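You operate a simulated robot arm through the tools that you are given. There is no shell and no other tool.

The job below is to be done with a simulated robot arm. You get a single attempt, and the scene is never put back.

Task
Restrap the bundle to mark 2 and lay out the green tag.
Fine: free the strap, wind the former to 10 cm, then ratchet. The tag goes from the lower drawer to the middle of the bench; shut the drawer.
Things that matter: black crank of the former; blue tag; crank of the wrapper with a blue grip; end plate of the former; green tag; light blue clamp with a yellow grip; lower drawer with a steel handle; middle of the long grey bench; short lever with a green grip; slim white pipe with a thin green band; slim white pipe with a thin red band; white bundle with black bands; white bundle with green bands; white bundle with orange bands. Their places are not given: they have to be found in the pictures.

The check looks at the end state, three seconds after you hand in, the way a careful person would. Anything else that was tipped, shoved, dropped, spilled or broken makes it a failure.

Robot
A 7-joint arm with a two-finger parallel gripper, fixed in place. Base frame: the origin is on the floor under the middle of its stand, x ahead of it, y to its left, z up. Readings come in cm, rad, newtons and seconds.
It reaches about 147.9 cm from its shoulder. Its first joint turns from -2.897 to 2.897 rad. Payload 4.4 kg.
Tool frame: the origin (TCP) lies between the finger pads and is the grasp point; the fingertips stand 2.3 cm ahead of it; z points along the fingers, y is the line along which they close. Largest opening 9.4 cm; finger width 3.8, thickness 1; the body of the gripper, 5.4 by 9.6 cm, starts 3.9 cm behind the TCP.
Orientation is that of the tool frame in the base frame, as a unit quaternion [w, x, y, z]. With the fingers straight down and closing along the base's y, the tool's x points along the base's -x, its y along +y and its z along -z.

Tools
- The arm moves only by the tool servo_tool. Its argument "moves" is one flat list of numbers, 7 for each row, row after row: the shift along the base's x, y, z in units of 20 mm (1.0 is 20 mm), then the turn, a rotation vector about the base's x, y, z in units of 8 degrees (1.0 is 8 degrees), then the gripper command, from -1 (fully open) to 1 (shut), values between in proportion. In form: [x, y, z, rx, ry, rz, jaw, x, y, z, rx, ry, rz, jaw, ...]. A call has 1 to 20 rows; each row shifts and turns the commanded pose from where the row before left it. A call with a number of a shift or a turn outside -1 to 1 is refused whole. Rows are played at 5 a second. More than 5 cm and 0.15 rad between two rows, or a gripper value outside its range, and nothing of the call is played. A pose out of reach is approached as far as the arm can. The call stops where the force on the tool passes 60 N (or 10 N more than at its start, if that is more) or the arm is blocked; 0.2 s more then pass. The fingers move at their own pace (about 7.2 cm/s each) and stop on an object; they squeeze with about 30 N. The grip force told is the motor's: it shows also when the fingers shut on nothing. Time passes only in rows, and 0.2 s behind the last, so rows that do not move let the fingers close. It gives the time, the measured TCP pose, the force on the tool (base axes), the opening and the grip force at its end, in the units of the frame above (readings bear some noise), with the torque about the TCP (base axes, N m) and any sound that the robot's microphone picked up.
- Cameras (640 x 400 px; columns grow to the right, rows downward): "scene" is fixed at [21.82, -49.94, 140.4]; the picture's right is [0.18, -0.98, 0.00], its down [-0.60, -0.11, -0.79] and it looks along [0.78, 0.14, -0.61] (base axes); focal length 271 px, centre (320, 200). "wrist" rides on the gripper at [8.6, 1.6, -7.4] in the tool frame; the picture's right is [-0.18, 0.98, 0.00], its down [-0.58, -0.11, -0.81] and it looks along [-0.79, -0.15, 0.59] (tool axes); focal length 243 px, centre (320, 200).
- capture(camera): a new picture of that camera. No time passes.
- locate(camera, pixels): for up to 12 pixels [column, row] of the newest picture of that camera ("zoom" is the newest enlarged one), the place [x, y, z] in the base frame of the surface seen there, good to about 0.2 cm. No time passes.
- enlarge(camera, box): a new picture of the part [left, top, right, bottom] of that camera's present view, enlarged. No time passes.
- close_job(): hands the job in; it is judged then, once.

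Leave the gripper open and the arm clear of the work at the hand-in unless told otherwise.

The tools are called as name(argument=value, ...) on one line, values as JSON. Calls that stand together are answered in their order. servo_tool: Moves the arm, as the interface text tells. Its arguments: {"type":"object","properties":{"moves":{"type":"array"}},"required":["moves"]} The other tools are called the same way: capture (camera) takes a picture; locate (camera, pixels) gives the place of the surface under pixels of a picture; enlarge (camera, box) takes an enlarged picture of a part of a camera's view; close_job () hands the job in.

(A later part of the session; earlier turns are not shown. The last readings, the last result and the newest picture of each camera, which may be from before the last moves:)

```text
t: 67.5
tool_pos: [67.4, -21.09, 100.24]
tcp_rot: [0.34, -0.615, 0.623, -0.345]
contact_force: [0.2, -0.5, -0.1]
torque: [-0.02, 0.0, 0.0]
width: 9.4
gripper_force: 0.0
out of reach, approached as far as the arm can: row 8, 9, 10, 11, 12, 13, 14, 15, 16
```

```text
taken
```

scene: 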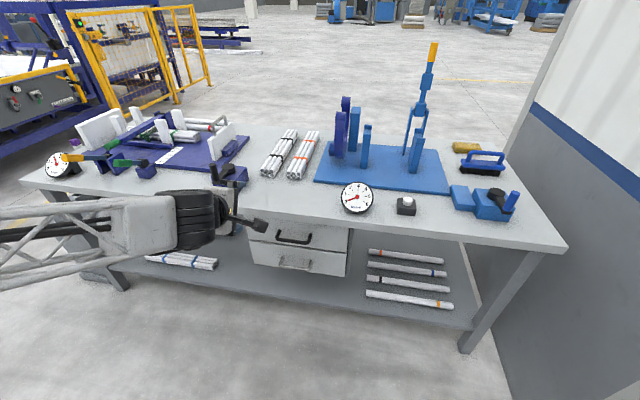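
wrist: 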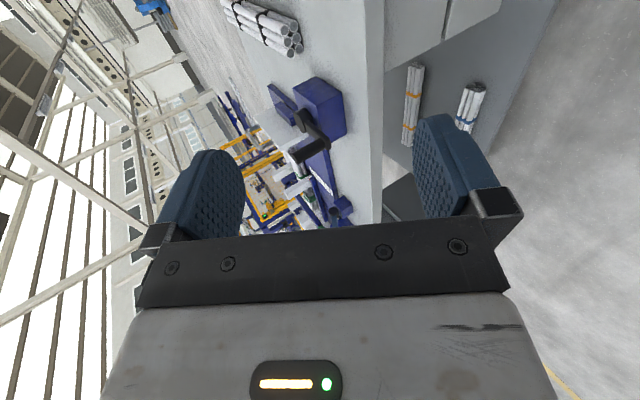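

The arm can't reach that forward pitch here: it stopped at about 58° pitch and z=100. I'll send a still row to see what the commanded pose settles to.

servo_tool(moves=[0, 0, 0, 0, 0, 0, -1])

```text
t: 67.9
tool_pos: [67.38, -21.2, 100.3]
tcp_rot: [0.34, -0.615, 0.622, -0.344]
contact_force: [-0.4, -0.2, -0.1]
torque: [-0.02, 0.0, 0.0]
width: 9.39
gripper_force: 0.0
```

servo_tool(moves=[0, 0, 0.5, 0, 1, 0, -1, 0, 0, 0, 0, 1, 0, -1])

```text
t: 68.5
tool_pos: [67.2, -21.18, 101.14]
tcp_rot: [0.257, -0.657, 0.66, -0.259]
contact_force: [-2.1, -0.1, -0.8]
torque: [-0.01, -0.1, 0.0]
width: 9.42
gripper_force: 0.1
```

It responds again; pitch is now about 43°. I'll descend with this pitch, easing toward y=-27.7, and see how far it goes.

servo_tool(moves=[0, -0.3, -1, 0, 0, 0, -1, 0, -0.3, -1, 0, 0, 0, -1, 0, -0.3, -1, 0, 0, 0, -1, 0, -0.3, -1, 0, 0, 0, -1, 0, -0.3, -1, 0, 0, 0, -1, 0, -0.3, -1, 0, 0, 0, -1, 0, -0.3, -1, 0, 0, 0, -1, 0, -0.3, -1, 0, 0, 0, -1, 0, -0.3, -1, 0, 0, 0, -1, 0, -0.3, -1, 0, 0, 0, -1, 0, -0.3, -1, 0, 0, 0, -1, 0, 0, -1, 0, 0, 0, -1, 0, 0, -1, 0, 0, 0, -1])

capture(camera="scene")

capture(camera="wrist")

```text
t: 71.3
tool_pos: [69.45, -27.05, 80.43]
tcp_rot: [0.25, -0.657, 0.664, -0.255]
contact_force: [0.2, 0.2, 0.3]
torque: [0.02, -0.02, 0.0]
width: 9.41
gripper_force: 0.1
out of reach, approached as far as the arm can: row 10, 11, 12, 13
```

```text
taken
```

scene: 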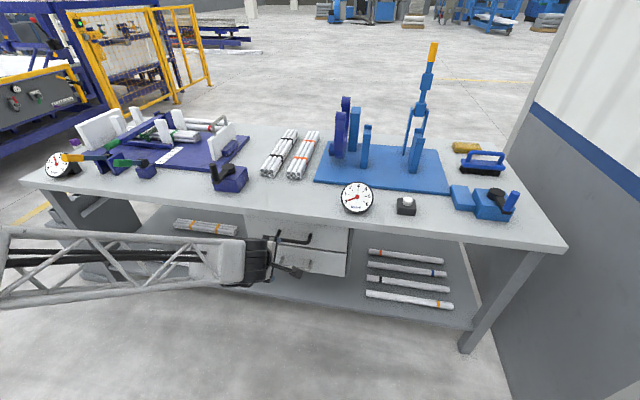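

```text
taken
```

wrist: 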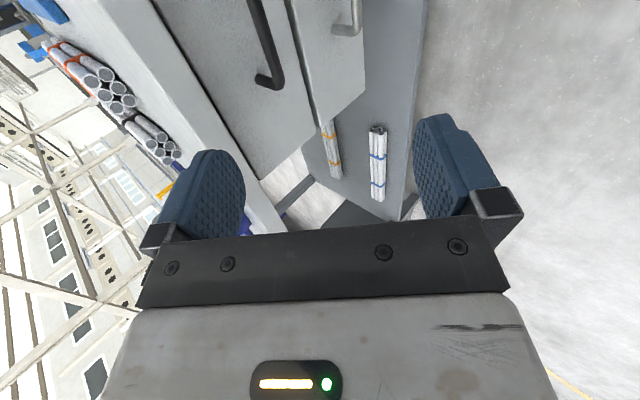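

Lower down the wrist's pitch limit tightens: it stopped at z≈80 with about 42° pitch. By my reckoning about 32° is reachable at the handle, and at that tilt the hand clears the black upper handle by about 2.5 cm. I'll ease to 32°, set the jaw to about 3.5 cm, and line up on an axis pointing at the lower bar.

servo_tool(moves=[0.3, -0.1, 0, 0, 0.6, 0, 0.25, 0.6, -0.1, -0.5, 0, 0.6, 0, 0.25, 0.7, -0.1, -0.9, 0, 0, 0, 0.25, 0.7, -0.03, -0.95, 0, 0, 0, 0.25, 0.7, 0, -0.95, 0, 0, 0, 0.25, 0.7, 0, -0.95, 0, 0, 0, 0.25, 0, 0, -0.5, 0, 0, 0, 0.25])

capture(camera="wrist")

enlarge(camera="scene", box=[200, 180, 400, 310])

```text
t: 72.9
tool_pos: [76.68, -27.61, 70.94]
tcp_rot: [0.201, -0.676, 0.678, -0.206]
contact_force: [-0.7, -0.4, 1.0]
torque: [0.0, -0.01, 0.03]
width: 3.52
gripper_force: 0.2
```

```text
taken
```

wrist: 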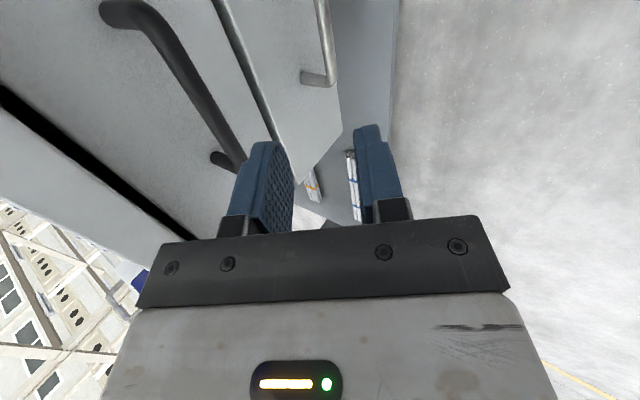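

```text
3.08 times, centred on (300, 245) of scene
```

zoom: 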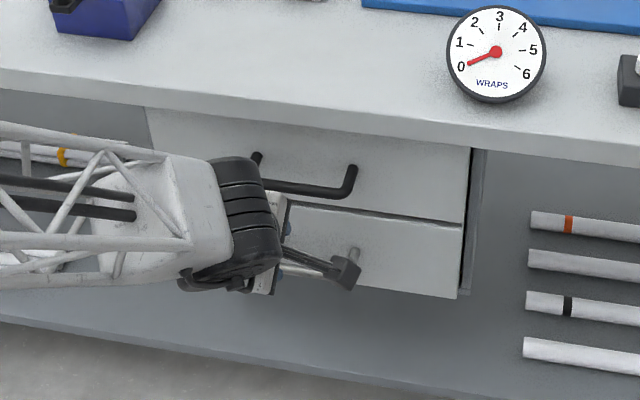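

Now at (76.7, -27.6, 70.9), pitch 33°. The wrist camera sees the steel handle at about (327,40). I'll locate both handles precisely before going in.

locate(camera="wrist", pixels=[[325, 10], [327, 30], [330, 50], [331, 70], [318, 77], [308, 78], [170, 30], [200, 85], [220, 120], [150, 10], [215, 160], [290, 100]])

```text
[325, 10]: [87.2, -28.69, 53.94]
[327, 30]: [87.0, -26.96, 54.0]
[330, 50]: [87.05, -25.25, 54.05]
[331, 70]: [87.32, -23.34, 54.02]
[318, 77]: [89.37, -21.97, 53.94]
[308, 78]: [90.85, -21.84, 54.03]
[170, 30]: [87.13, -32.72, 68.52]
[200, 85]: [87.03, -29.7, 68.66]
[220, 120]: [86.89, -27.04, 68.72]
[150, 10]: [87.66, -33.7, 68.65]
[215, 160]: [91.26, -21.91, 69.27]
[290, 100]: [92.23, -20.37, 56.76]
```

Bar centre is about (87.5, z 53.75), the black upper bar about (87.5, z 69). I'll slide 12 cm along the hand's own axis toward the steel bar with a small sideways correction, then look again.

servo_tool(moves=[0.52, 0, -0.855, 0, 0, 0, 0.25, 0.52, 0, -0.855, 0, 0, 0, 0.25, 0.52, 0, -0.855, 0, 0, 0, 0.25, 0.52, 0, -0.855, 0, 0, 0, 0.25, 0.52, 0, -0.855, 0, 0, 0, 0.25, 0.52, 0, -0.855, 0, 0, 0, 0.25])

capture(camera="wrist")

enlarge(camera="scene", box=[220, 190, 380, 300])

```text
t: 74.3
tool_pos: [82.89, -27.75, 60.47]
tcp_rot: [0.201, -0.676, 0.678, -0.206]
contact_force: [-0.7, -0.7, -0.1]
torque: [0.01, -0.02, -0.01]
width: 3.52
gripper_force: 0.0
```

```text
taken
```

wrist: 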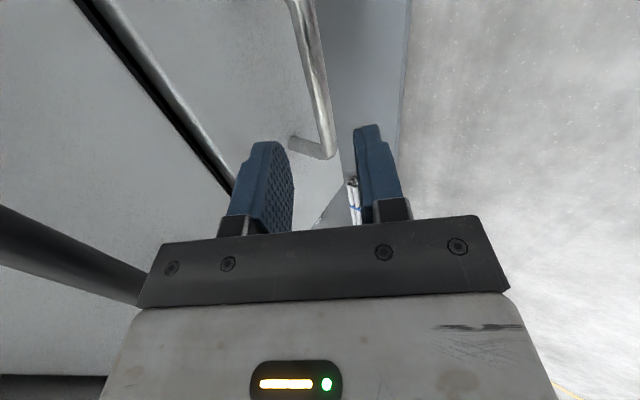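

```text
3.64 times, centred on (300, 245) of scene
```

zoom: 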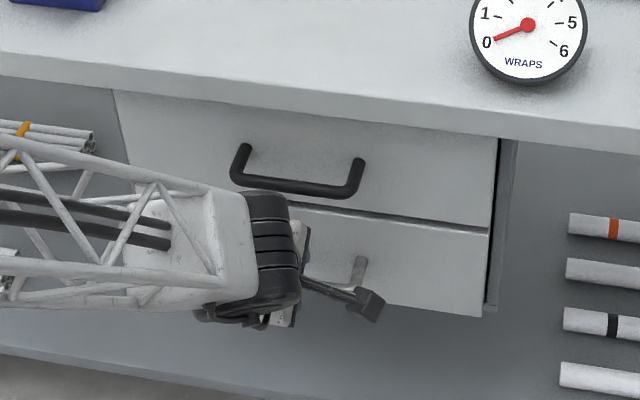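

The bar is lined up between the fingers (columns ~305–325). I'll slide the last 8 cm along the axis and watch for contact.

servo_tool(moves=[0.56, 0, -0.84, 0, 0, 0, 0.25, 0.56, 0, -0.84, 0, 0, 0, 0.25, 0.56, 0, -0.84, 0, 0, 0, 0.25, 0.6, 0, -0.84, 0, 0, 0, 0.25, 0, 0, 0, 0, 0, 0, 0.25])

capture(camera="wrist")

enlarge(camera="scene", box=[220, 190, 380, 300])

```text
t: 75.5
tool_pos: [87.75, -27.66, 53.8]
tcp_rot: [0.201, -0.676, 0.679, -0.206]
contact_force: [-0.4, 0.9, 0.0]
torque: [-0.05, -0.01, 0.02]
width: 3.52
gripper_force: 0.1
```

```text
taken
```

wrist: 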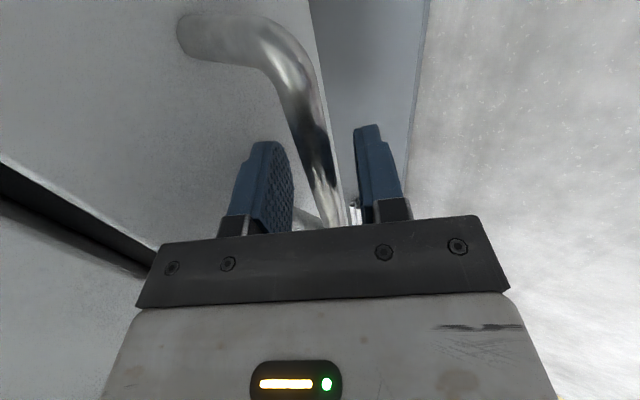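

```text
3.64 times, centred on (300, 245) of scene
```

zoom: 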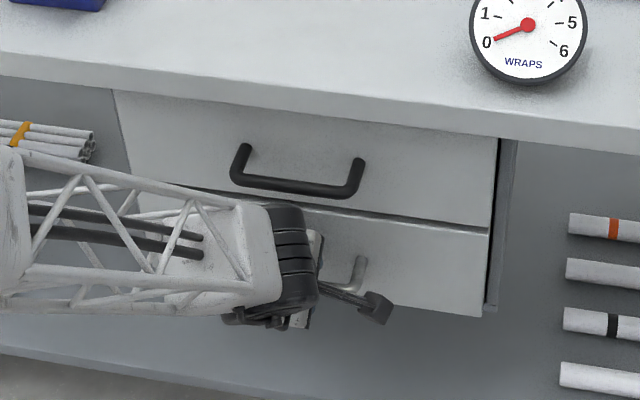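

The bar lies between the pads with no contact force. Closing the jaw.

servo_tool(moves=[0, 0, 0, 0, 0, 0, 1, 0, 0, 0, 0, 0, 0, 1, 0, 0, 0, 0, 0, 0, 1])

```text
t: 76.3
tool_pos: [87.57, -27.66, 53.74]
tcp_rot: [0.2, -0.676, 0.679, -0.205]
contact_force: [-9.6, -2.1, -5.9]
torque: [-0.24, -0.01, 0.41]
width: 1.37
gripper_force: 44.7
```

Gripped (width 1.37). I'll pull straight back along -x, easing the pitch down a little each row as the arm folds. First 4 cm.

servo_tool(moves=[-0.4, 0, 0, 0, 0.06, 0, 1, -0.5, 0, 0, 0, 0.06, 0, 1, -0.5, 0, 0, 0, 0.06, 0, 1, -0.6, 0, 0, 0, 0.06, 0, 1])

enlarge(camera="scene", box=[220, 190, 380, 300])

```text
t: 77.3
tool_pos: [83.62, -27.66, 53.85]
tcp_rot: [0.189, -0.68, 0.682, -0.193]
contact_force: [-1.1, -13.0, -33.9]
torque: [-0.39, 0.02, 0.82]
width: 1.38
gripper_force: 45.1
```

```text
3.64 times, centred on (300, 245) of scene
```

zoom: 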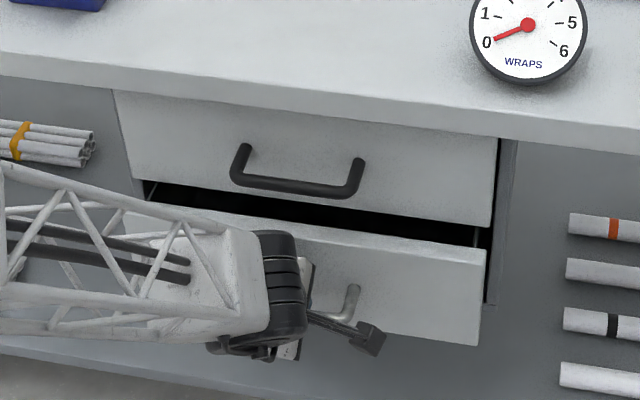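

The drawer is opening smoothly. There's a small downward load, so I'll lower 1 mm and continue pulling about 15 cm more, reducing pitch gradually.

servo_tool(moves=[-0.6, 0, -0.04, 0, 0.1, 0, 1, -0.75, 0, -0.02, 0, 0.1, 0, 1, -0.75, 0, 0, 0, 0.1, 0, 1, -0.75, 0, 0, 0, 0.1, 0, 1, -0.75, 0, 0, 0, 0.1, 0, 1, -0.75, 0, 0, 0, 0.1, 0, 1, -0.75, 0, 0, 0, 0.1, 0, 1, -0.75, 0, 0, 0, 0.1, 0, 1])

capture(camera="scene")

```text
t: 79.1
tool_pos: [72.04, -27.51, 53.96]
tcp_rot: [0.151, -0.689, 0.691, -0.156]
contact_force: [0.3, 12.7, 17.6]
torque: [0.5, -0.05, 0.58]
width: 1.38
gripper_force: 44.7
```

```text
taken
```

scene: 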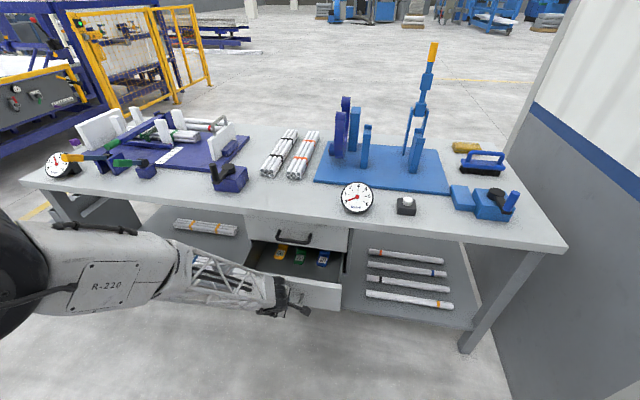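

Inside the drawer I see an orange, a green and a blue tag. I'll zoom in and locate them.

enlarge(camera="scene", box=[240, 225, 350, 310])

locate(camera="scene", pixels=[[281, 252], [300, 256], [323, 258], [260, 255], [340, 275], [310, 275], [270, 265], [300, 283], [330, 285]])

```text
4.71 times, centred on (295, 268) of scene
```

zoom: 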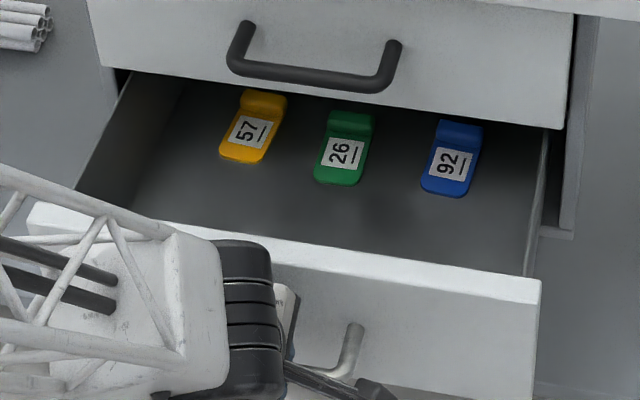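

```text
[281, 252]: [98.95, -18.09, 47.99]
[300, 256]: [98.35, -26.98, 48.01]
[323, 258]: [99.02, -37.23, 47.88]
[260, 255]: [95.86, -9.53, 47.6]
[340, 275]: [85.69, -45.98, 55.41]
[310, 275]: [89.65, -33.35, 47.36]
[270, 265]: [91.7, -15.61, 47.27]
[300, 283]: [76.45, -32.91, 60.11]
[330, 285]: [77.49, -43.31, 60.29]
```

The green tag "26" is at about (98.4, -27, 48) with a raised ridge at its rear. It's still under the upper drawer, so I'll pull another 12 cm.

servo_tool(moves=[-0.6, 0, 0.02, 0, 0.08, 0, 1, -0.75, 0, 0, 0, 0.08, 0, 1, -0.75, 0, 0, 0, 0.08, 0, 1, -0.75, 0, 0, 0, 0.08, 0, 1, -0.75, 0, 0, 0, 0.08, 0, 1, -0.75, 0, 0, 0, 0.08, 0, 1, -0.75, 0, 0, 0, 0.08, 0, 1, -0.75, 0, 0, 0, 0.08, 0, 1])

enlarge(camera="scene", box=[220, 215, 370, 320])

```text
t: 80.9
tool_pos: [60.11, -27.42, 53.86]
tcp_rot: [0.122, -0.696, 0.697, -0.123]
contact_force: [1.7, 12.9, 13.3]
torque: [-0.6, -0.07, -0.07]
width: 1.37
gripper_force: 45.4
```

```text
3.81 times, centred on (295, 268) of scene
```

zoom: 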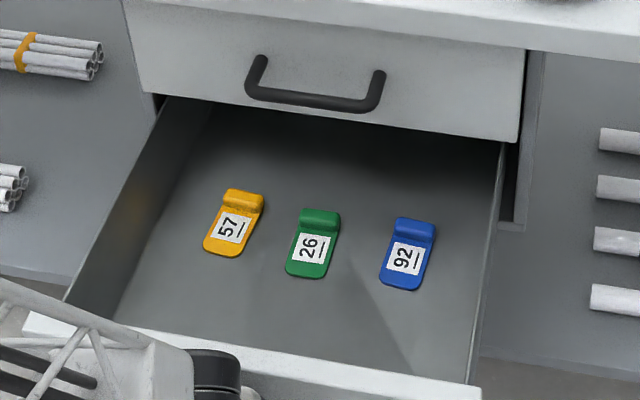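

Open about 27 cm now; the tags are well out. I'll locate the green tag's outline and ridge.

enlarge(camera="scene", box=[280, 255, 330, 295])

locate(camera="scene", pixels=[[303, 273], [303, 281], [303, 286], [296, 279], [308, 279], [299, 271], [307, 272], [284, 268], [330, 275], [290, 300], [250, 300], [335, 315]])

```text
10.00 times, centred on (305, 275) of scene
```

zoom: 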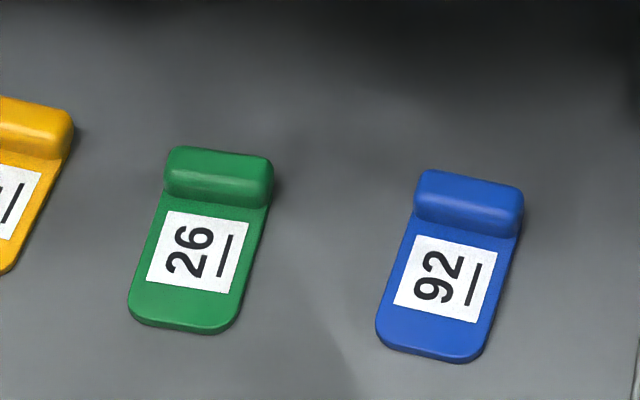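

```text
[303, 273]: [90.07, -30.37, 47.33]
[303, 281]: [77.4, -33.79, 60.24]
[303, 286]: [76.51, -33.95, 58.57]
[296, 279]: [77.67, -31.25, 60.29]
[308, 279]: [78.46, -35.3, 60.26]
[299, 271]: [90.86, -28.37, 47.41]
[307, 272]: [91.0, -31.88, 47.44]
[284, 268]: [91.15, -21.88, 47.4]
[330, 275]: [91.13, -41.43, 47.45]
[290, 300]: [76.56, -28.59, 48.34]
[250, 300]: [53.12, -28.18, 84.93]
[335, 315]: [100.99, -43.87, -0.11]
```

The scene locate used the older full picture; I'll use the fresh zoom instead.

locate(camera="zoom", pixels=[[220, 165], [175, 160], [265, 175], [218, 185], [215, 150], [205, 230], [190, 315], [140, 300], [235, 310], [250, 230], [160, 220], [300, 350]])

```text
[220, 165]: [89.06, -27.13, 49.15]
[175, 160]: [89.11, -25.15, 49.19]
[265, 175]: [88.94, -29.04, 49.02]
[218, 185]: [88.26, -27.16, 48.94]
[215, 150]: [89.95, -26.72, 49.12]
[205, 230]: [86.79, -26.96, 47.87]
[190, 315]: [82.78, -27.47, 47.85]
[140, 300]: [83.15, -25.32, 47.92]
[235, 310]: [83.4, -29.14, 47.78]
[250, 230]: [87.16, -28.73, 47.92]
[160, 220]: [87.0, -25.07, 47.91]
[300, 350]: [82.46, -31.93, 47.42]
```

The green tag spans x 82–90, y -25…-29; its ridge (4 cm wide, top z 49.15, drawer floor 47.4) is at x≈89, still under the black handle. I'll pull about 8 cm more, watching for the drawer's stop.

servo_tool(moves=[-0.6, 0, 0, 0, 0.05, 0, 1, -0.7, 0, 0, 0, 0.05, 0, 1, -0.7, 0, 0, 0, 0.05, 0, 1, -0.7, 0, 0, 0, 0.05, 0, 1, -0.7, 0, 0, 0, 0.05, 0, 1, -0.6, 0, 0, 0, 0.05, 0, 1])

enlarge(camera="scene", box=[220, 215, 370, 320])

```text
t: 82.3
tool_pos: [52.26, -27.54, 53.91]
tcp_rot: [0.105, -0.698, 0.7, -0.11]
contact_force: [1.1, 27.3, 9.7]
torque: [0.15, -0.02, 0.31]
width: 1.38
gripper_force: 44.5
```

```text
3.81 times, centred on (295, 268) of scene
```

zoom: 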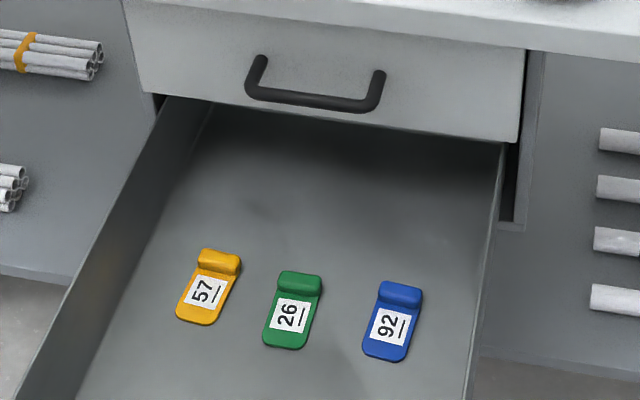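

The drawer is open 35 cm and the green tag is clear of the upper handle. I'll open the jaw to 3.5 cm and back out along the hand's axis (up and slightly back).

servo_tool(moves=[0, 0, 0, 0, 0, 0, 0.25, 0, 0, 0, 0, 0, 0, 0.25, 0, 0, 0, 0, 0, 0, 0.25, -0.29, 0, 0.956, 0, 0, 0, 0.25, -0.29, 0, 0.956, 0, 0, 0, 0.25, -0.29, 0, 0.956, 0, 0, 0, 0.25, -0.29, 0, 0.956, 0, 0, 0, 0.25, -0.29, 0, 0.956, 0, 0, 0, 0.25, 0, 0, 1, 0, 0, 0, 0.25, 0, 0, 1, 0, 0, 0, 0.25, 0, 0, 1, 0, 0, 0, 0.25, 0, 0, 1, 0, 0, 0, 0.25])

capture(camera="scene")

capture(camera="wrist")

```text
t: 84.9
tool_pos: [49.12, -27.57, 71.39]
tcp_rot: [0.106, -0.698, 0.7, -0.11]
contact_force: [0.7, -0.2, 0.3]
torque: [-0.01, -0.03, 0.0]
width: 3.51
gripper_force: 0.0
```

```text
taken
```

scene: 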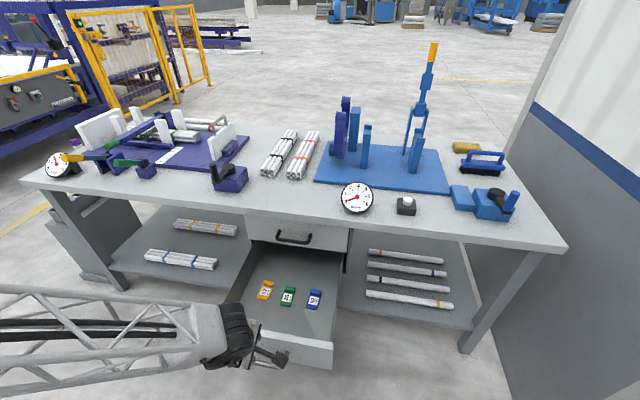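

```text
taken
```

wrist: 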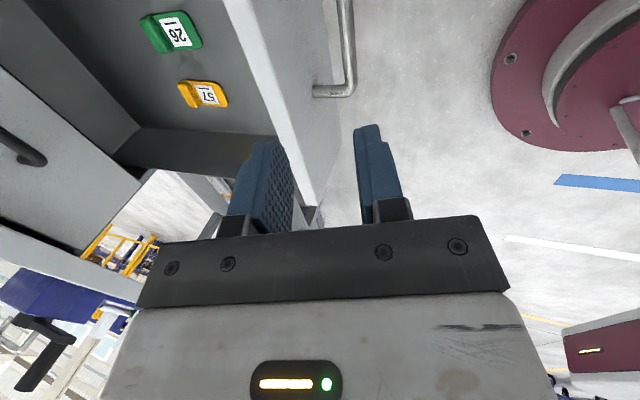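

Released cleanly; the drawer stayed put. I'll take the green tag's present position from a fresh zoom.

enlarge(camera="scene", box=[265, 275, 315, 315])

locate(camera="scene", pixels=[[289, 289], [284, 289], [294, 290], [288, 296], [287, 303], [282, 302], [292, 304], [300, 347], [240, 320], [335, 300], [258, 295], [318, 300]])

```text
10.00 times, centred on (290, 295) of scene
```

zoom: 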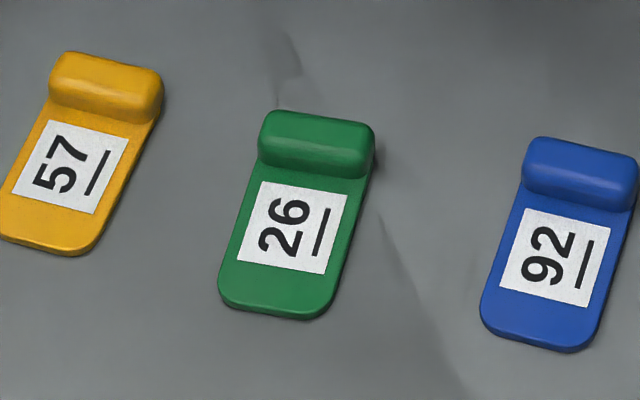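

```text
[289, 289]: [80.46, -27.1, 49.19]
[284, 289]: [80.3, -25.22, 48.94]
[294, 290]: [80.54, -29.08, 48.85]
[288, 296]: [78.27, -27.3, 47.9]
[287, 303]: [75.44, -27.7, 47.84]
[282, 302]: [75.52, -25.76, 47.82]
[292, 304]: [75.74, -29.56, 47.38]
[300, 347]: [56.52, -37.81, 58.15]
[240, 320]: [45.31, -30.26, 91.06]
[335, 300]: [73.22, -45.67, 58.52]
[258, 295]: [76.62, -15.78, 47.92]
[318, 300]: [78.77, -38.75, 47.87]
```

Ridge centre is (80.9, -27.1), y -25.1…-29.1. I'll turn the hand 90° back about its own axis (so it closes along y), ease the pitch to about 10°, and move to about (70, -27, 78).

servo_tool(moves=[0.85, 0, 0.35, 0.301, 0, -0.954, -1, 0.85, 0, 0.35, 0.301, 0, -0.954, -1, 0.85, 0, 0.35, 0.301, 0, -0.954, -1, 0.85, 0, 0.35, 0.301, 0, -0.954, -1, 0.85, 0, 0.35, 0.301, 0, -0.954, -1, 0.85, 0, 0.35, 0.301, 0, -0.954, -1, 0.85, 0, 0.35, 0.301, 0, -0.954, -1, 0.85, 0, 0.35, 0.301, 0, -0.954, -1, 0.85, 0, 0.35, 0.301, 0, -0.954, -1, 0.85, 0, 0.35, 0.301, 0, -0.954, -1, 0.85, 0, 0.35, 0.301, 0, -0.954, -1, 0.85, 0, 0, 0.075, 0, -0.239, -1, 0, 0, 0, 0, 0.9, 0, -1])

capture(camera="wrist")

capture(camera="scene")

```text
t: 87.7
tool_pos: [69.71, -27.42, 79.17]
tcp_rot: [0.086, 0.001, 0.996, -0.001]
contact_force: [0.3, 0.1, -0.6]
torque: [0.0, -0.02, -0.01]
width: 9.39
gripper_force: 0.0
```

```text
taken
```

wrist: 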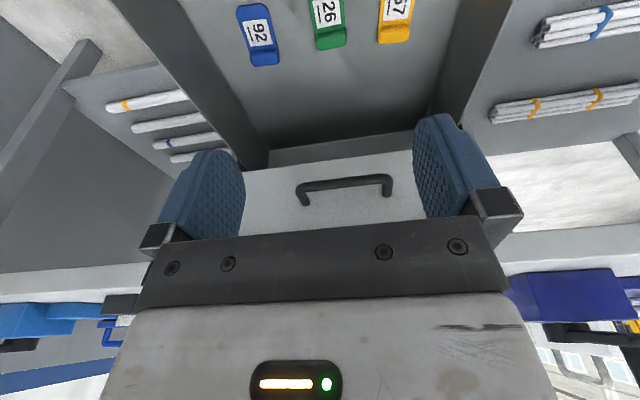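

```text
taken
```

scene: 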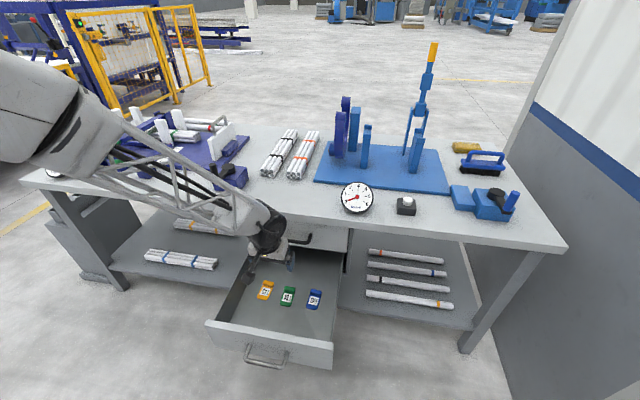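

Pitch is about 10° with the jaw closing along y. The green tag "26" is at (328,25) in the wrist view; I'll locate its ridge.

locate(camera="wrist", pixels=[[331, 40], [317, 42], [345, 38], [331, 46], [330, 32], [328, 10], [314, 15], [342, 10], [395, 35], [264, 60], [350, 185], [300, 190]])

```text
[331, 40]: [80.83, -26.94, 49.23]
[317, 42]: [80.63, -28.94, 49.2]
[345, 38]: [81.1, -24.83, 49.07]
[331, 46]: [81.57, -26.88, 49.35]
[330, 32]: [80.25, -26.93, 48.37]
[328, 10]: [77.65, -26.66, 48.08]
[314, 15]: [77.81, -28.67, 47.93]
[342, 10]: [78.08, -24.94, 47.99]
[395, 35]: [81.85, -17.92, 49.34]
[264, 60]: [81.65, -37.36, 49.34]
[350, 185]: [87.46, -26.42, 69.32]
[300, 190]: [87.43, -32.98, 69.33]
```

Ridge centre ≈ (81.0, -27.0). Upper handle measured at x 87.4, so the tilted hand stays about 9 cm clear. I'll descend to just above the tag with the jaw at 7 cm, then check.

servo_tool(moves=[0.38, 0.016, -0.96, 0, 0, 0, -0.5, 0.38, 0.016, -0.96, 0, 0, 0, -0.5, 0.38, 0.016, -0.96, 0, 0, 0, -0.5, 0.38, 0.016, -0.96, 0, 0, 0, -0.5, 0.38, 0.016, -0.96, 0, 0, 0, -0.5, 0.38, 0.016, -0.96, 0, 0, 0, -0.5, 0.38, 0.016, -0.96, 0, 0, 0, -0.5, 0.38, 0.016, -0.96, 0, 0, 0, -0.5, 0.38, 0.016, -0.96, 0, 0, 0, -0.5, 0.38, 0.016, -0.96, 0, 0, 0, -0.5, 0.38, 0.016, -0.96, 0, 0, 0, -0.5, 0.38, 0.016, -0.96, 0, 0, 0, -0.5, 0.38, 0.016, -0.96, 0, 0, 0, -0.5])

capture(camera="wrist")

enlarge(camera="scene", box=[210, 200, 360, 320])

```text
t: 90.5
tool_pos: [79.75, -27.08, 54.32]
tcp_rot: [0.087, 0.001, 0.996, -0.001]
contact_force: [0.6, -0.1, 0.9]
torque: [-0.03, 0.01, -0.02]
width: 7.03
gripper_force: 0.0
```

```text
taken
```

wrist: 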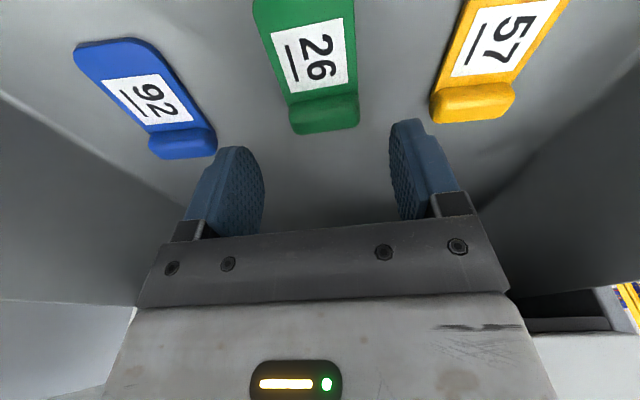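

```text
3.33 times, centred on (285, 260) of scene
```

zoom: 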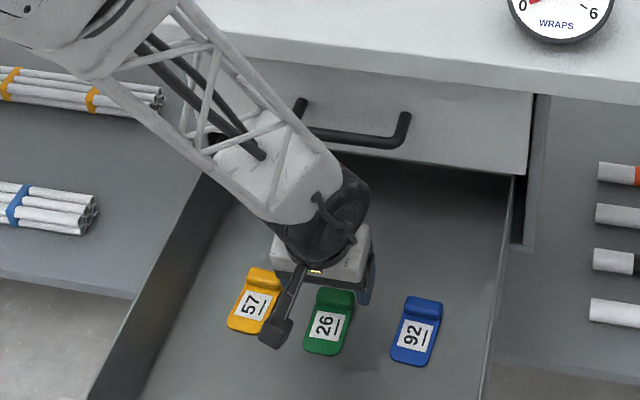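

The tag's ridge (column ~325) is centred between the pads. I'll lower the last 4 cm to z≈50.3 and close on it.

servo_tool(moves=[0.17, 0.02, -0.7, 0, 0, 0, -0.5, 0.17, 0.02, -0.7, 0, 0, 0, -0.5, 0.05, 0, -0.6, 0, 0, 0, -0.5, 0, 0, 0, 0, 0, 0, -0.5])

capture(camera="wrist")

```text
t: 91.5
tool_pos: [80.42, -27.11, 50.09]
tcp_rot: [0.087, 0.001, 0.996, 0.0]
contact_force: [-0.1, 0.2, -0.4]
torque: [0.0, -0.03, 0.0]
width: 7.03
gripper_force: 0.0
```

```text
taken
```

wrist: 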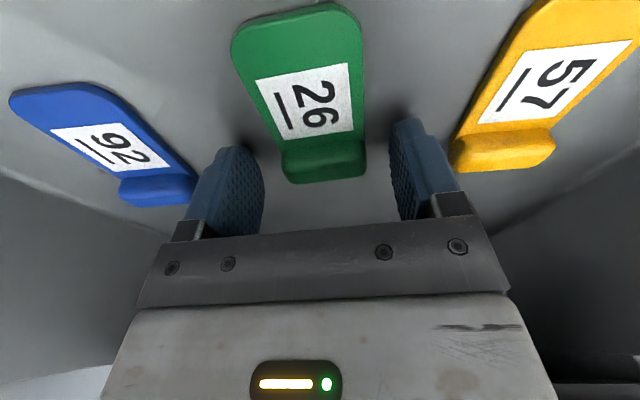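

The ridge sits between the pads, with no contact. Closing the jaw.

servo_tool(moves=[0, 0, 0, 0, 0, 0, 1, 0, 0, 0, 0, 0, 0, 1, 0, 0, 0, 0, 0, 0, 1, 0, 0, 0, 0, 0, 0, 1])

capture(camera="wrist")

```text
t: 92.5
tool_pos: [80.44, -27.07, 50.14]
tcp_rot: [0.086, 0.001, 0.996, -0.001]
contact_force: [0.6, 0.5, 0.6]
torque: [-0.01, 0.01, -0.03]
width: 4.39
gripper_force: 29.7
```

```text
taken
```

wrist: 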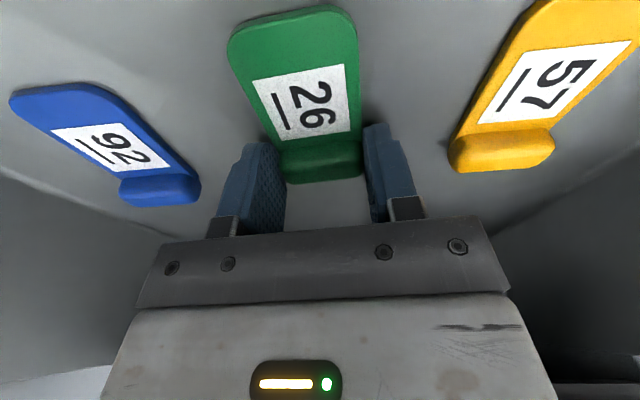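

Held at width 4.39. I'll lift 2 cm and check the tag comes with the jaw.

servo_tool(moves=[0, 0, 0.5, 0, 0, 0, 1, -0.1, 0, 0.5, 0, 0, 0, 1, -0.2, 0, 0.7, 0, 0, 0, 1])

capture(camera="wrist")

```text
t: 93.3
tool_pos: [79.65, -27.13, 53.56]
tcp_rot: [0.087, 0.001, 0.996, -0.001]
contact_force: [-0.3, 0.0, -0.2]
torque: [0.03, -0.01, 0.01]
width: 4.39
gripper_force: 30.4
```

```text
taken
```

wrist: 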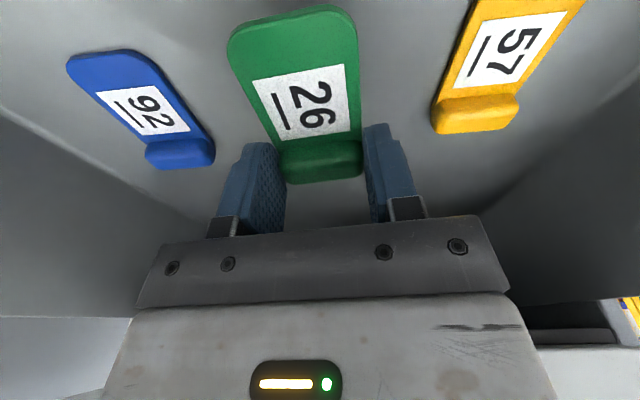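

The tag is held and lifts level. I'll back out up the same path to about (70.5, -27, 79), then up to z≈93.

servo_tool(moves=[-0.35, 0, 0.97, 0, 0, 0, 1, -0.35, 0, 0.97, 0, 0, 0, 1, -0.35, 0, 0.97, 0, 0, 0, 1, -0.35, 0, 0.97, 0, 0, 0, 1, -0.35, 0, 0.97, 0, 0, 0, 1, -0.35, 0, 0.97, 0, 0, 0, 1, -0.35, 0, 0.97, 0, 0, 0, 1, -0.35, 0, 0.97, 0, 0, 0, 1, -0.35, 0, 0.97, 0, 0, 0, 1, -0.35, 0, 0.97, 0, 0, 0, 1, -0.35, 0, 0.97, 0, 0, 0, 1, -0.35, 0, 0.97, 0, 0, 0, 1, -0.35, 0, 0.97, 0, 0, 0, 1, 0, 0, 1, 0, 0, 0, 1, 0, 0, 1, 0, 0, 0, 1, 0, 0, 1, 0, 0, 0, 1, 0, 0, 1, 0, 0, 0, 1, 0, 0, 1, 0, 0, 0, 1, 0, 0, 1, 0, 0, 0, 1, 0, 0, 1, 0, 0, 0, 1])

capture(camera="wrist")

capture(camera="scene")

```text
t: 97.5
tool_pos: [70.68, -26.91, 92.57]
tcp_rot: [0.087, 0.001, 0.996, -0.001]
contact_force: [0.4, 0.2, -0.9]
torque: [0.0, 0.0, -0.01]
width: 4.4
gripper_force: 29.7
```

```text
taken
```

wrist: 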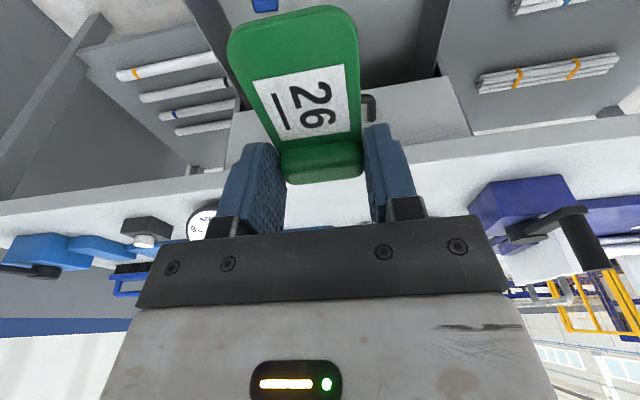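

```text
taken
```

scene: 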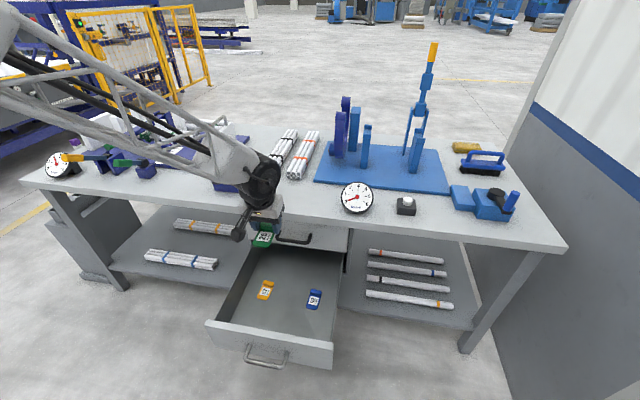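

The green tag is out, the orange and blue ones are undisturbed. I'll carry it over the bench to about (105.5, -17) at z≈92, in front of the bundles.

servo_tool(moves=[0.967, 0.275, 0, 0, 0, 0, 1, 0.967, 0.275, 0, 0, 0, 0, 1, 0.967, 0.275, 0, 0, 0, 0, 1, 0.967, 0.275, 0, 0, 0, 0, 1, 0.967, 0.275, 0, 0, 0, 0, 1, 0.967, 0.275, 0, 0, 0, 0, 1, 0.967, 0.275, 0, 0, 0, 0, 1, 0.967, 0.275, 0, 0, 0, 0, 1, 0.967, 0.275, 0, 0, 0, 0, 1, 0.967, 0.275, 0, 0, 0, 0, 1, 0.967, 0.275, 0, 0, 0, 0, 1, 0.967, 0.275, 0, 0, 0, 0, 1, 0.967, 0.275, 0, 0, 0, 0, 1, 0.967, 0.275, 0, 0, 0, 0, 1, 0.967, 0.275, 0, 0, 0, 0, 1, 0.967, 0.275, 0, 0, 0, 0, 1, 0.967, 0.275, 0, 0, 0, 0, 1, 0.967, 0.275, 0, 0, 0, 0, 1])

capture(camera="wrist")

enlarge(camera="scene", box=[200, 110, 400, 230])

```text
t: 101.3
tool_pos: [105.21, -17.08, 92.7]
tcp_rot: [0.087, 0.001, 0.996, -0.001]
contact_force: [0.2, -0.4, -0.2]
torque: [-0.01, 0.02, -0.01]
width: 4.39
gripper_force: 29.7
```

```text
taken
```

wrist: 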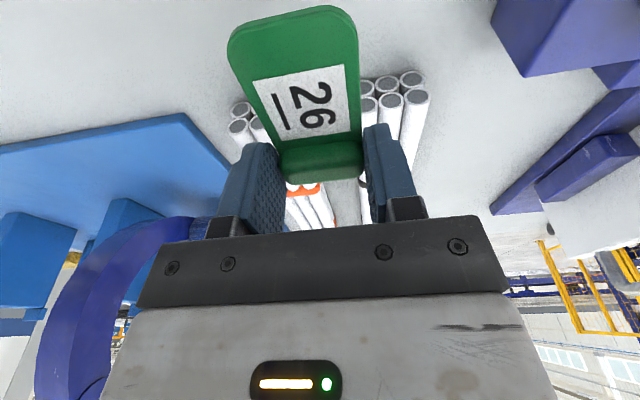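

```text
3.20 times, centred on (300, 170) of scene
```

zoom: 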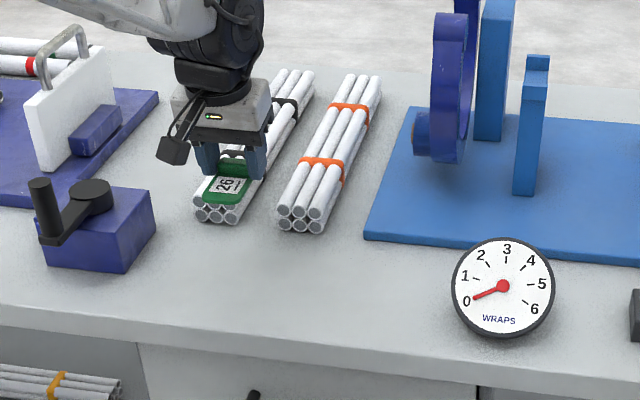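

I'm above the spot. I'll lower 9 cm to about z 83.6 and then go in small steps until the tag touches the bench.

servo_tool(moves=[0, 0, -1, 0, 0, 0, 1, 0, 0, -1, 0, 0, 0, 1, 0, 0, -1, 0, 0, 0, 1, 0, 0, -1, 0, 0, 0, 1, 0, 0, -0.55, 0, 0, 0, 1, 0, 0, 0, 0, 0, 0, 1])

capture(camera="wrist")

enlarge(camera="scene", box=[230, 140, 330, 210])

```text
t: 102.7
tool_pos: [105.46, -16.96, 83.54]
tcp_rot: [0.086, 0.0, 0.996, -0.001]
contact_force: [-0.2, 0.4, -0.1]
torque: [-0.02, -0.04, -0.02]
width: 4.39
gripper_force: 30.0
```

```text
taken
```

wrist: 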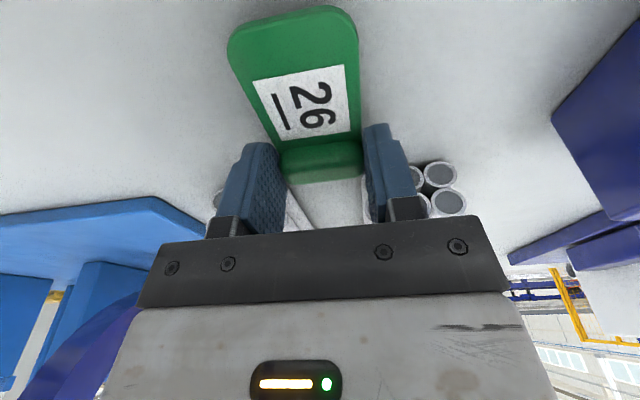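

```text
5.71 times, centred on (280, 175) of scene
```

zoom: 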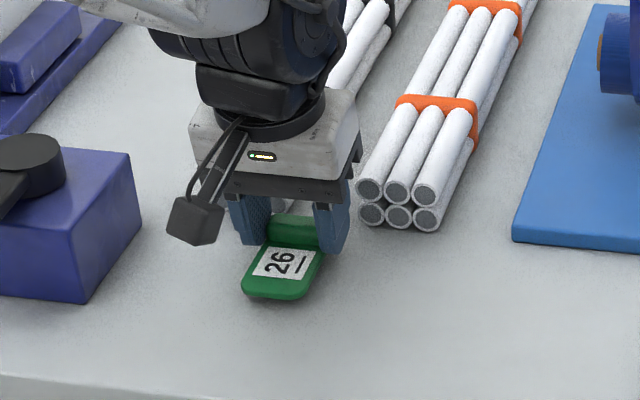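

The tag hovers about 1 cm over the bench. I'll lower in 2 mm steps and watch the vertical force.

servo_tool(moves=[0, 0, -0.1, 0, 0, 0, 1, 0, 0, -0.1, 0, 0, 0, 1, 0, 0, -0.1, 0, 0, 0, 1, 0, 0, -0.1, 0, 0, 0, 1, 0, 0, 0, 0, 0, 0, 1])

```text
t: 103.9
tool_pos: [105.45, -17.06, 82.88]
tcp_rot: [0.087, 0.0, 0.996, -0.001]
contact_force: [-0.8, -0.6, -1.0]
torque: [0.0, 0.03, 0.0]
width: 4.41
gripper_force: 30.3
```

servo_tool(moves=[0, 0, -0.08, 0, 0, 0, 1, 0, 0, -0.06, 0, 0, 0, 1, 0, 0, 0, 0, 0, 0, 1])

```text
t: 104.7
tool_pos: [105.32, -17.11, 82.64]
tcp_rot: [0.087, 0.001, 0.996, -0.001]
contact_force: [-2.8, 1.1, 14.0]
torque: [0.08, 0.31, 0.0]
width: 4.38
gripper_force: 30.0
```

F_z rose to 14 N: the tag rests on the bench. I'll open the jaw to about 6 cm and raise.

servo_tool(moves=[0, 0, 0.04, 0, 0, 0, -0.28, 0, 0, 0, 0, 0, 0, -0.28, 0, 0, 0, 0, 0, 0, -0.28, 0, 0, 0.5, 0, 0, 0, -0.28, 0, 0, 1, 0, 0, 0, -0.28, 0, 0, 1, 0, 0, 0, -0.28, 0, 0, 1, 0, 0, 0, -0.28, 0, 0, 1, 0, 0, 0, -0.28, 0, 0, 1, 0, 0, 0, -0.28])

capture(camera="wrist")

enlarge(camera="scene", box=[230, 140, 330, 210])

```text
t: 106.7
tool_pos: [105.46, -17.18, 93.32]
tcp_rot: [0.087, 0.001, 0.996, -0.001]
contact_force: [0.5, -0.5, -0.5]
torque: [-0.02, -0.04, -0.01]
width: 6.02
gripper_force: 0.0
```

```text
taken
```

wrist: 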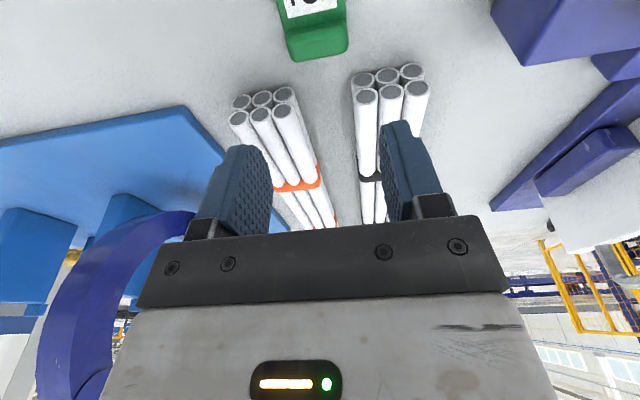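

```text
5.71 times, centred on (280, 175) of scene
```

zoom: 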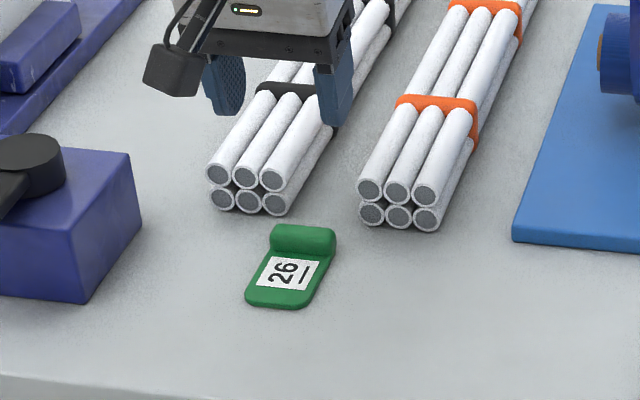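

The green tag lies flat in the middle of the bench with its number up. I'll confirm its place, then go back to shut the drawer.

locate(camera="zoom", pixels=[[303, 238], [285, 272], [260, 300], [300, 300], [330, 245], [320, 330], [285, 208]])

servo_tool(moves=[-0.3, 0, 0.7, 0, 0, 0, -0.28, -1, -0.26, 0.2, 0, 0, 0, -0.28, -1, -0.26, 0, 0, 0, 0, -0.28, -1, -0.26, 0, 0, 0, 0, -0.28, -1, -0.26, 0, 0, 0, 0, -0.28, -1, -0.26, 0, 0, 0, 0, -0.28, -1, -0.26, 0, 0, 0, 0, -0.28, -1, -0.26, 0, 0, 0, 0, -0.28, -1, -0.26, 0, 0, 0, 0, -0.28, -1, -0.26, 0, 0, 0, 0, -0.28, -1, -0.26, 0, 0, 0, 0, -0.28, -1, -0.26, 0, 0, 0, 0, -0.28, -1, -0.26, 0, 0, 0, 0, -0.28, -1, -0.26, 0, 0, 0, 0, -0.28, -1, -0.26, 0, 0, 0, 0, -0.28, -1, -0.26, 0, 0, 0, 0, -0.28, -1, -0.26, 0, 0, 0, 0, -0.28, -1, -0.26, 0, 0, 0, 0, -0.28, -1, -0.26, 0, 0, 0, 0, -0.28, -1, -0.26, 0, 0, 0, 0, -0.28])

```text
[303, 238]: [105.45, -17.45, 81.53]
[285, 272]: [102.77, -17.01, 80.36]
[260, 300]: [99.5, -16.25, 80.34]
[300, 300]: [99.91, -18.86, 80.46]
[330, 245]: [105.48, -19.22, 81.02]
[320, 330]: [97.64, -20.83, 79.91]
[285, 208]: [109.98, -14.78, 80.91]
```

```text
t: 110.9
tool_pos: [66.66, -27.0, 95.37]
tcp_rot: [0.086, 0.001, 0.996, -0.001]
contact_force: [0.5, -0.2, 0.2]
torque: [0.02, -0.05, 0.02]
width: 6.04
gripper_force: 0.0
```

The tag lies flat at x 99–106, y -15…-19. Now I turn the hand back for the drawer handle: pitch to 17.5°, then 90° about its axis, moving toward (49, -27.5, 86).

servo_tool(moves=[0, 0, 0, 0, -0.95, 0, 0.25, -0.73, -0.02, -0.4, -0.301, 0, 0.954, 0.25, -0.73, -0.02, -0.4, -0.301, 0, 0.954, 0.25, -0.73, -0.02, -0.4, -0.301, 0, 0.954, 0.25, -0.73, -0.02, -0.4, -0.301, 0, 0.954, 0.25, -0.73, -0.02, -0.4, -0.301, 0, 0.954, 0.25, -0.73, -0.02, -0.4, -0.301, 0, 0.954, 0.25, -0.73, -0.02, -0.4, -0.301, 0, 0.954, 0.25, -0.73, -0.02, -0.4, -0.301, 0, 0.954, 0.25, -0.73, -0.02, -0.4, -0.301, 0, 0.954, 0.25, -0.73, -0.02, -0.4, -0.301, 0, 0.954, 0.25, -0.73, -0.02, -0.4, -0.301, 0, 0.954, 0.25, -0.73, -0.02, -0.4, -0.075, 0, 0.239, 0.25])

capture(camera="scene")

capture(camera="wrist")

```text
t: 113.7
tool_pos: [49.24, -27.57, 85.72]
tcp_rot: [0.109, -0.698, 0.699, -0.108]
contact_force: [0.4, 0.5, -0.5]
torque: [0.01, 0.05, 0.0]
width: 3.52
gripper_force: 0.0
```

```text
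taken
```

scene: 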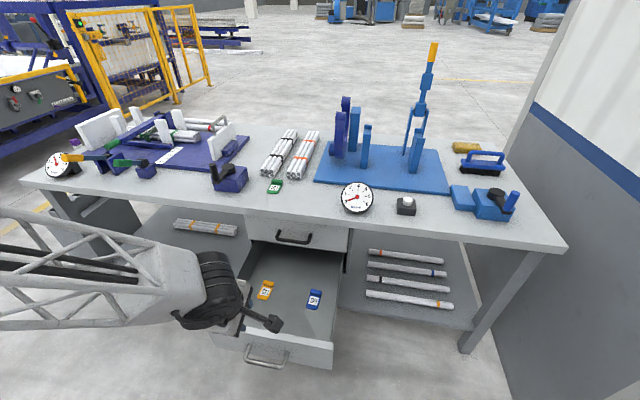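

```text
taken
```

wrist: 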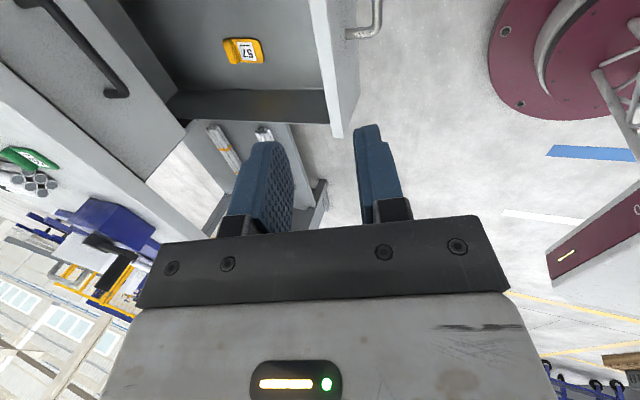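

The pose matches the one I left the handle from. I'll verify the handle bar's place, then descend along the reverse of my exit path.

locate(camera="scene", pixels=[[262, 363], [255, 362], [272, 365], [248, 350], [285, 357], [300, 347]])

servo_tool(moves=[0, 0, -1, 0, 0, 0, 0.25, 0, 0, -1, 0, 0, 0, 0.25, 0, 0, -1, 0, 0, 0, 0.25, 0, 0, -1, 0, 0, 0, 0.25, 0, 0, -1, 0, 0, 0, 0.25, 0, 0, -1, 0, 0, 0, 0.25, 0, 0, -1, 0, 0, 0, 0.25, 0, 0, -1, 0, 0, 0, 0.25, 0, 0, -1, 0, 0, 0, 0.25, 0, 0, -1, 0, 0, 0, 0.25, 0, 0, -1, 0, 0, 0, 0.25])

capture(camera="wrist")

```text
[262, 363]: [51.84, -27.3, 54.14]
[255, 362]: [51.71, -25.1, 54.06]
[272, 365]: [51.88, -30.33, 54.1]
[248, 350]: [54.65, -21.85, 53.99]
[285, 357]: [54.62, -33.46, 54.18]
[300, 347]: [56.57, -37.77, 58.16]
```

```text
t: 116.1
tool_pos: [49.43, -27.52, 63.9]
tcp_rot: [0.108, -0.698, 0.699, -0.109]
contact_force: [0.3, -0.2, -0.2]
torque: [-0.03, -0.01, 0.01]
width: 3.53
gripper_force: 0.1
```

```text
taken
```

wrist: 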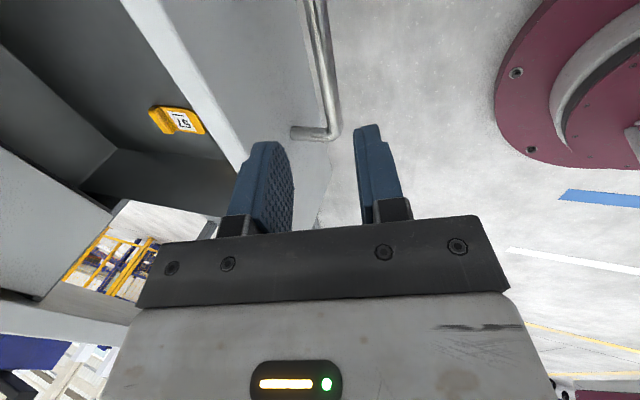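

The bar (columns ~305–335) is again between the pads. I'll slide down along the axis to (52.3, -27.5, 53.9) and close.

servo_tool(moves=[0.285, 0, -1, 0, 0, 0, 0.25, 0.285, 0, -1, 0, 0, 0, 0.25, 0.285, 0, -1, 0, 0, 0, 0.25, 0.285, 0, -1, 0, 0, 0, 0.25, 0.27, 0, -0.97, 0, 0, 0, 0.25, 0, 0, 0, 0, 0, 0, 0.25, 0, 0, 0, 0, 0, 0, 1, 0, 0, 0, 0, 0, 0, 1, 0, 0, 0, 0, 0, 0, 1])

capture(camera="wrist")

```text
t: 118.1
tool_pos: [52.1, -27.62, 53.83]
tcp_rot: [0.108, -0.698, 0.7, -0.109]
contact_force: [0.8, -0.7, 0.8]
torque: [0.01, 0.0, 0.45]
width: 1.36
gripper_force: 45.4
```

```text
taken
```

wrist: 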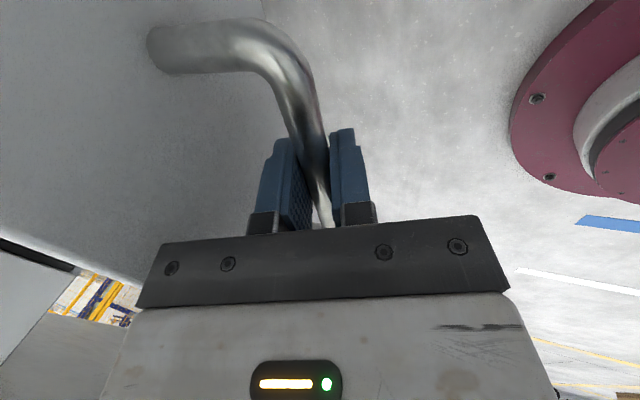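

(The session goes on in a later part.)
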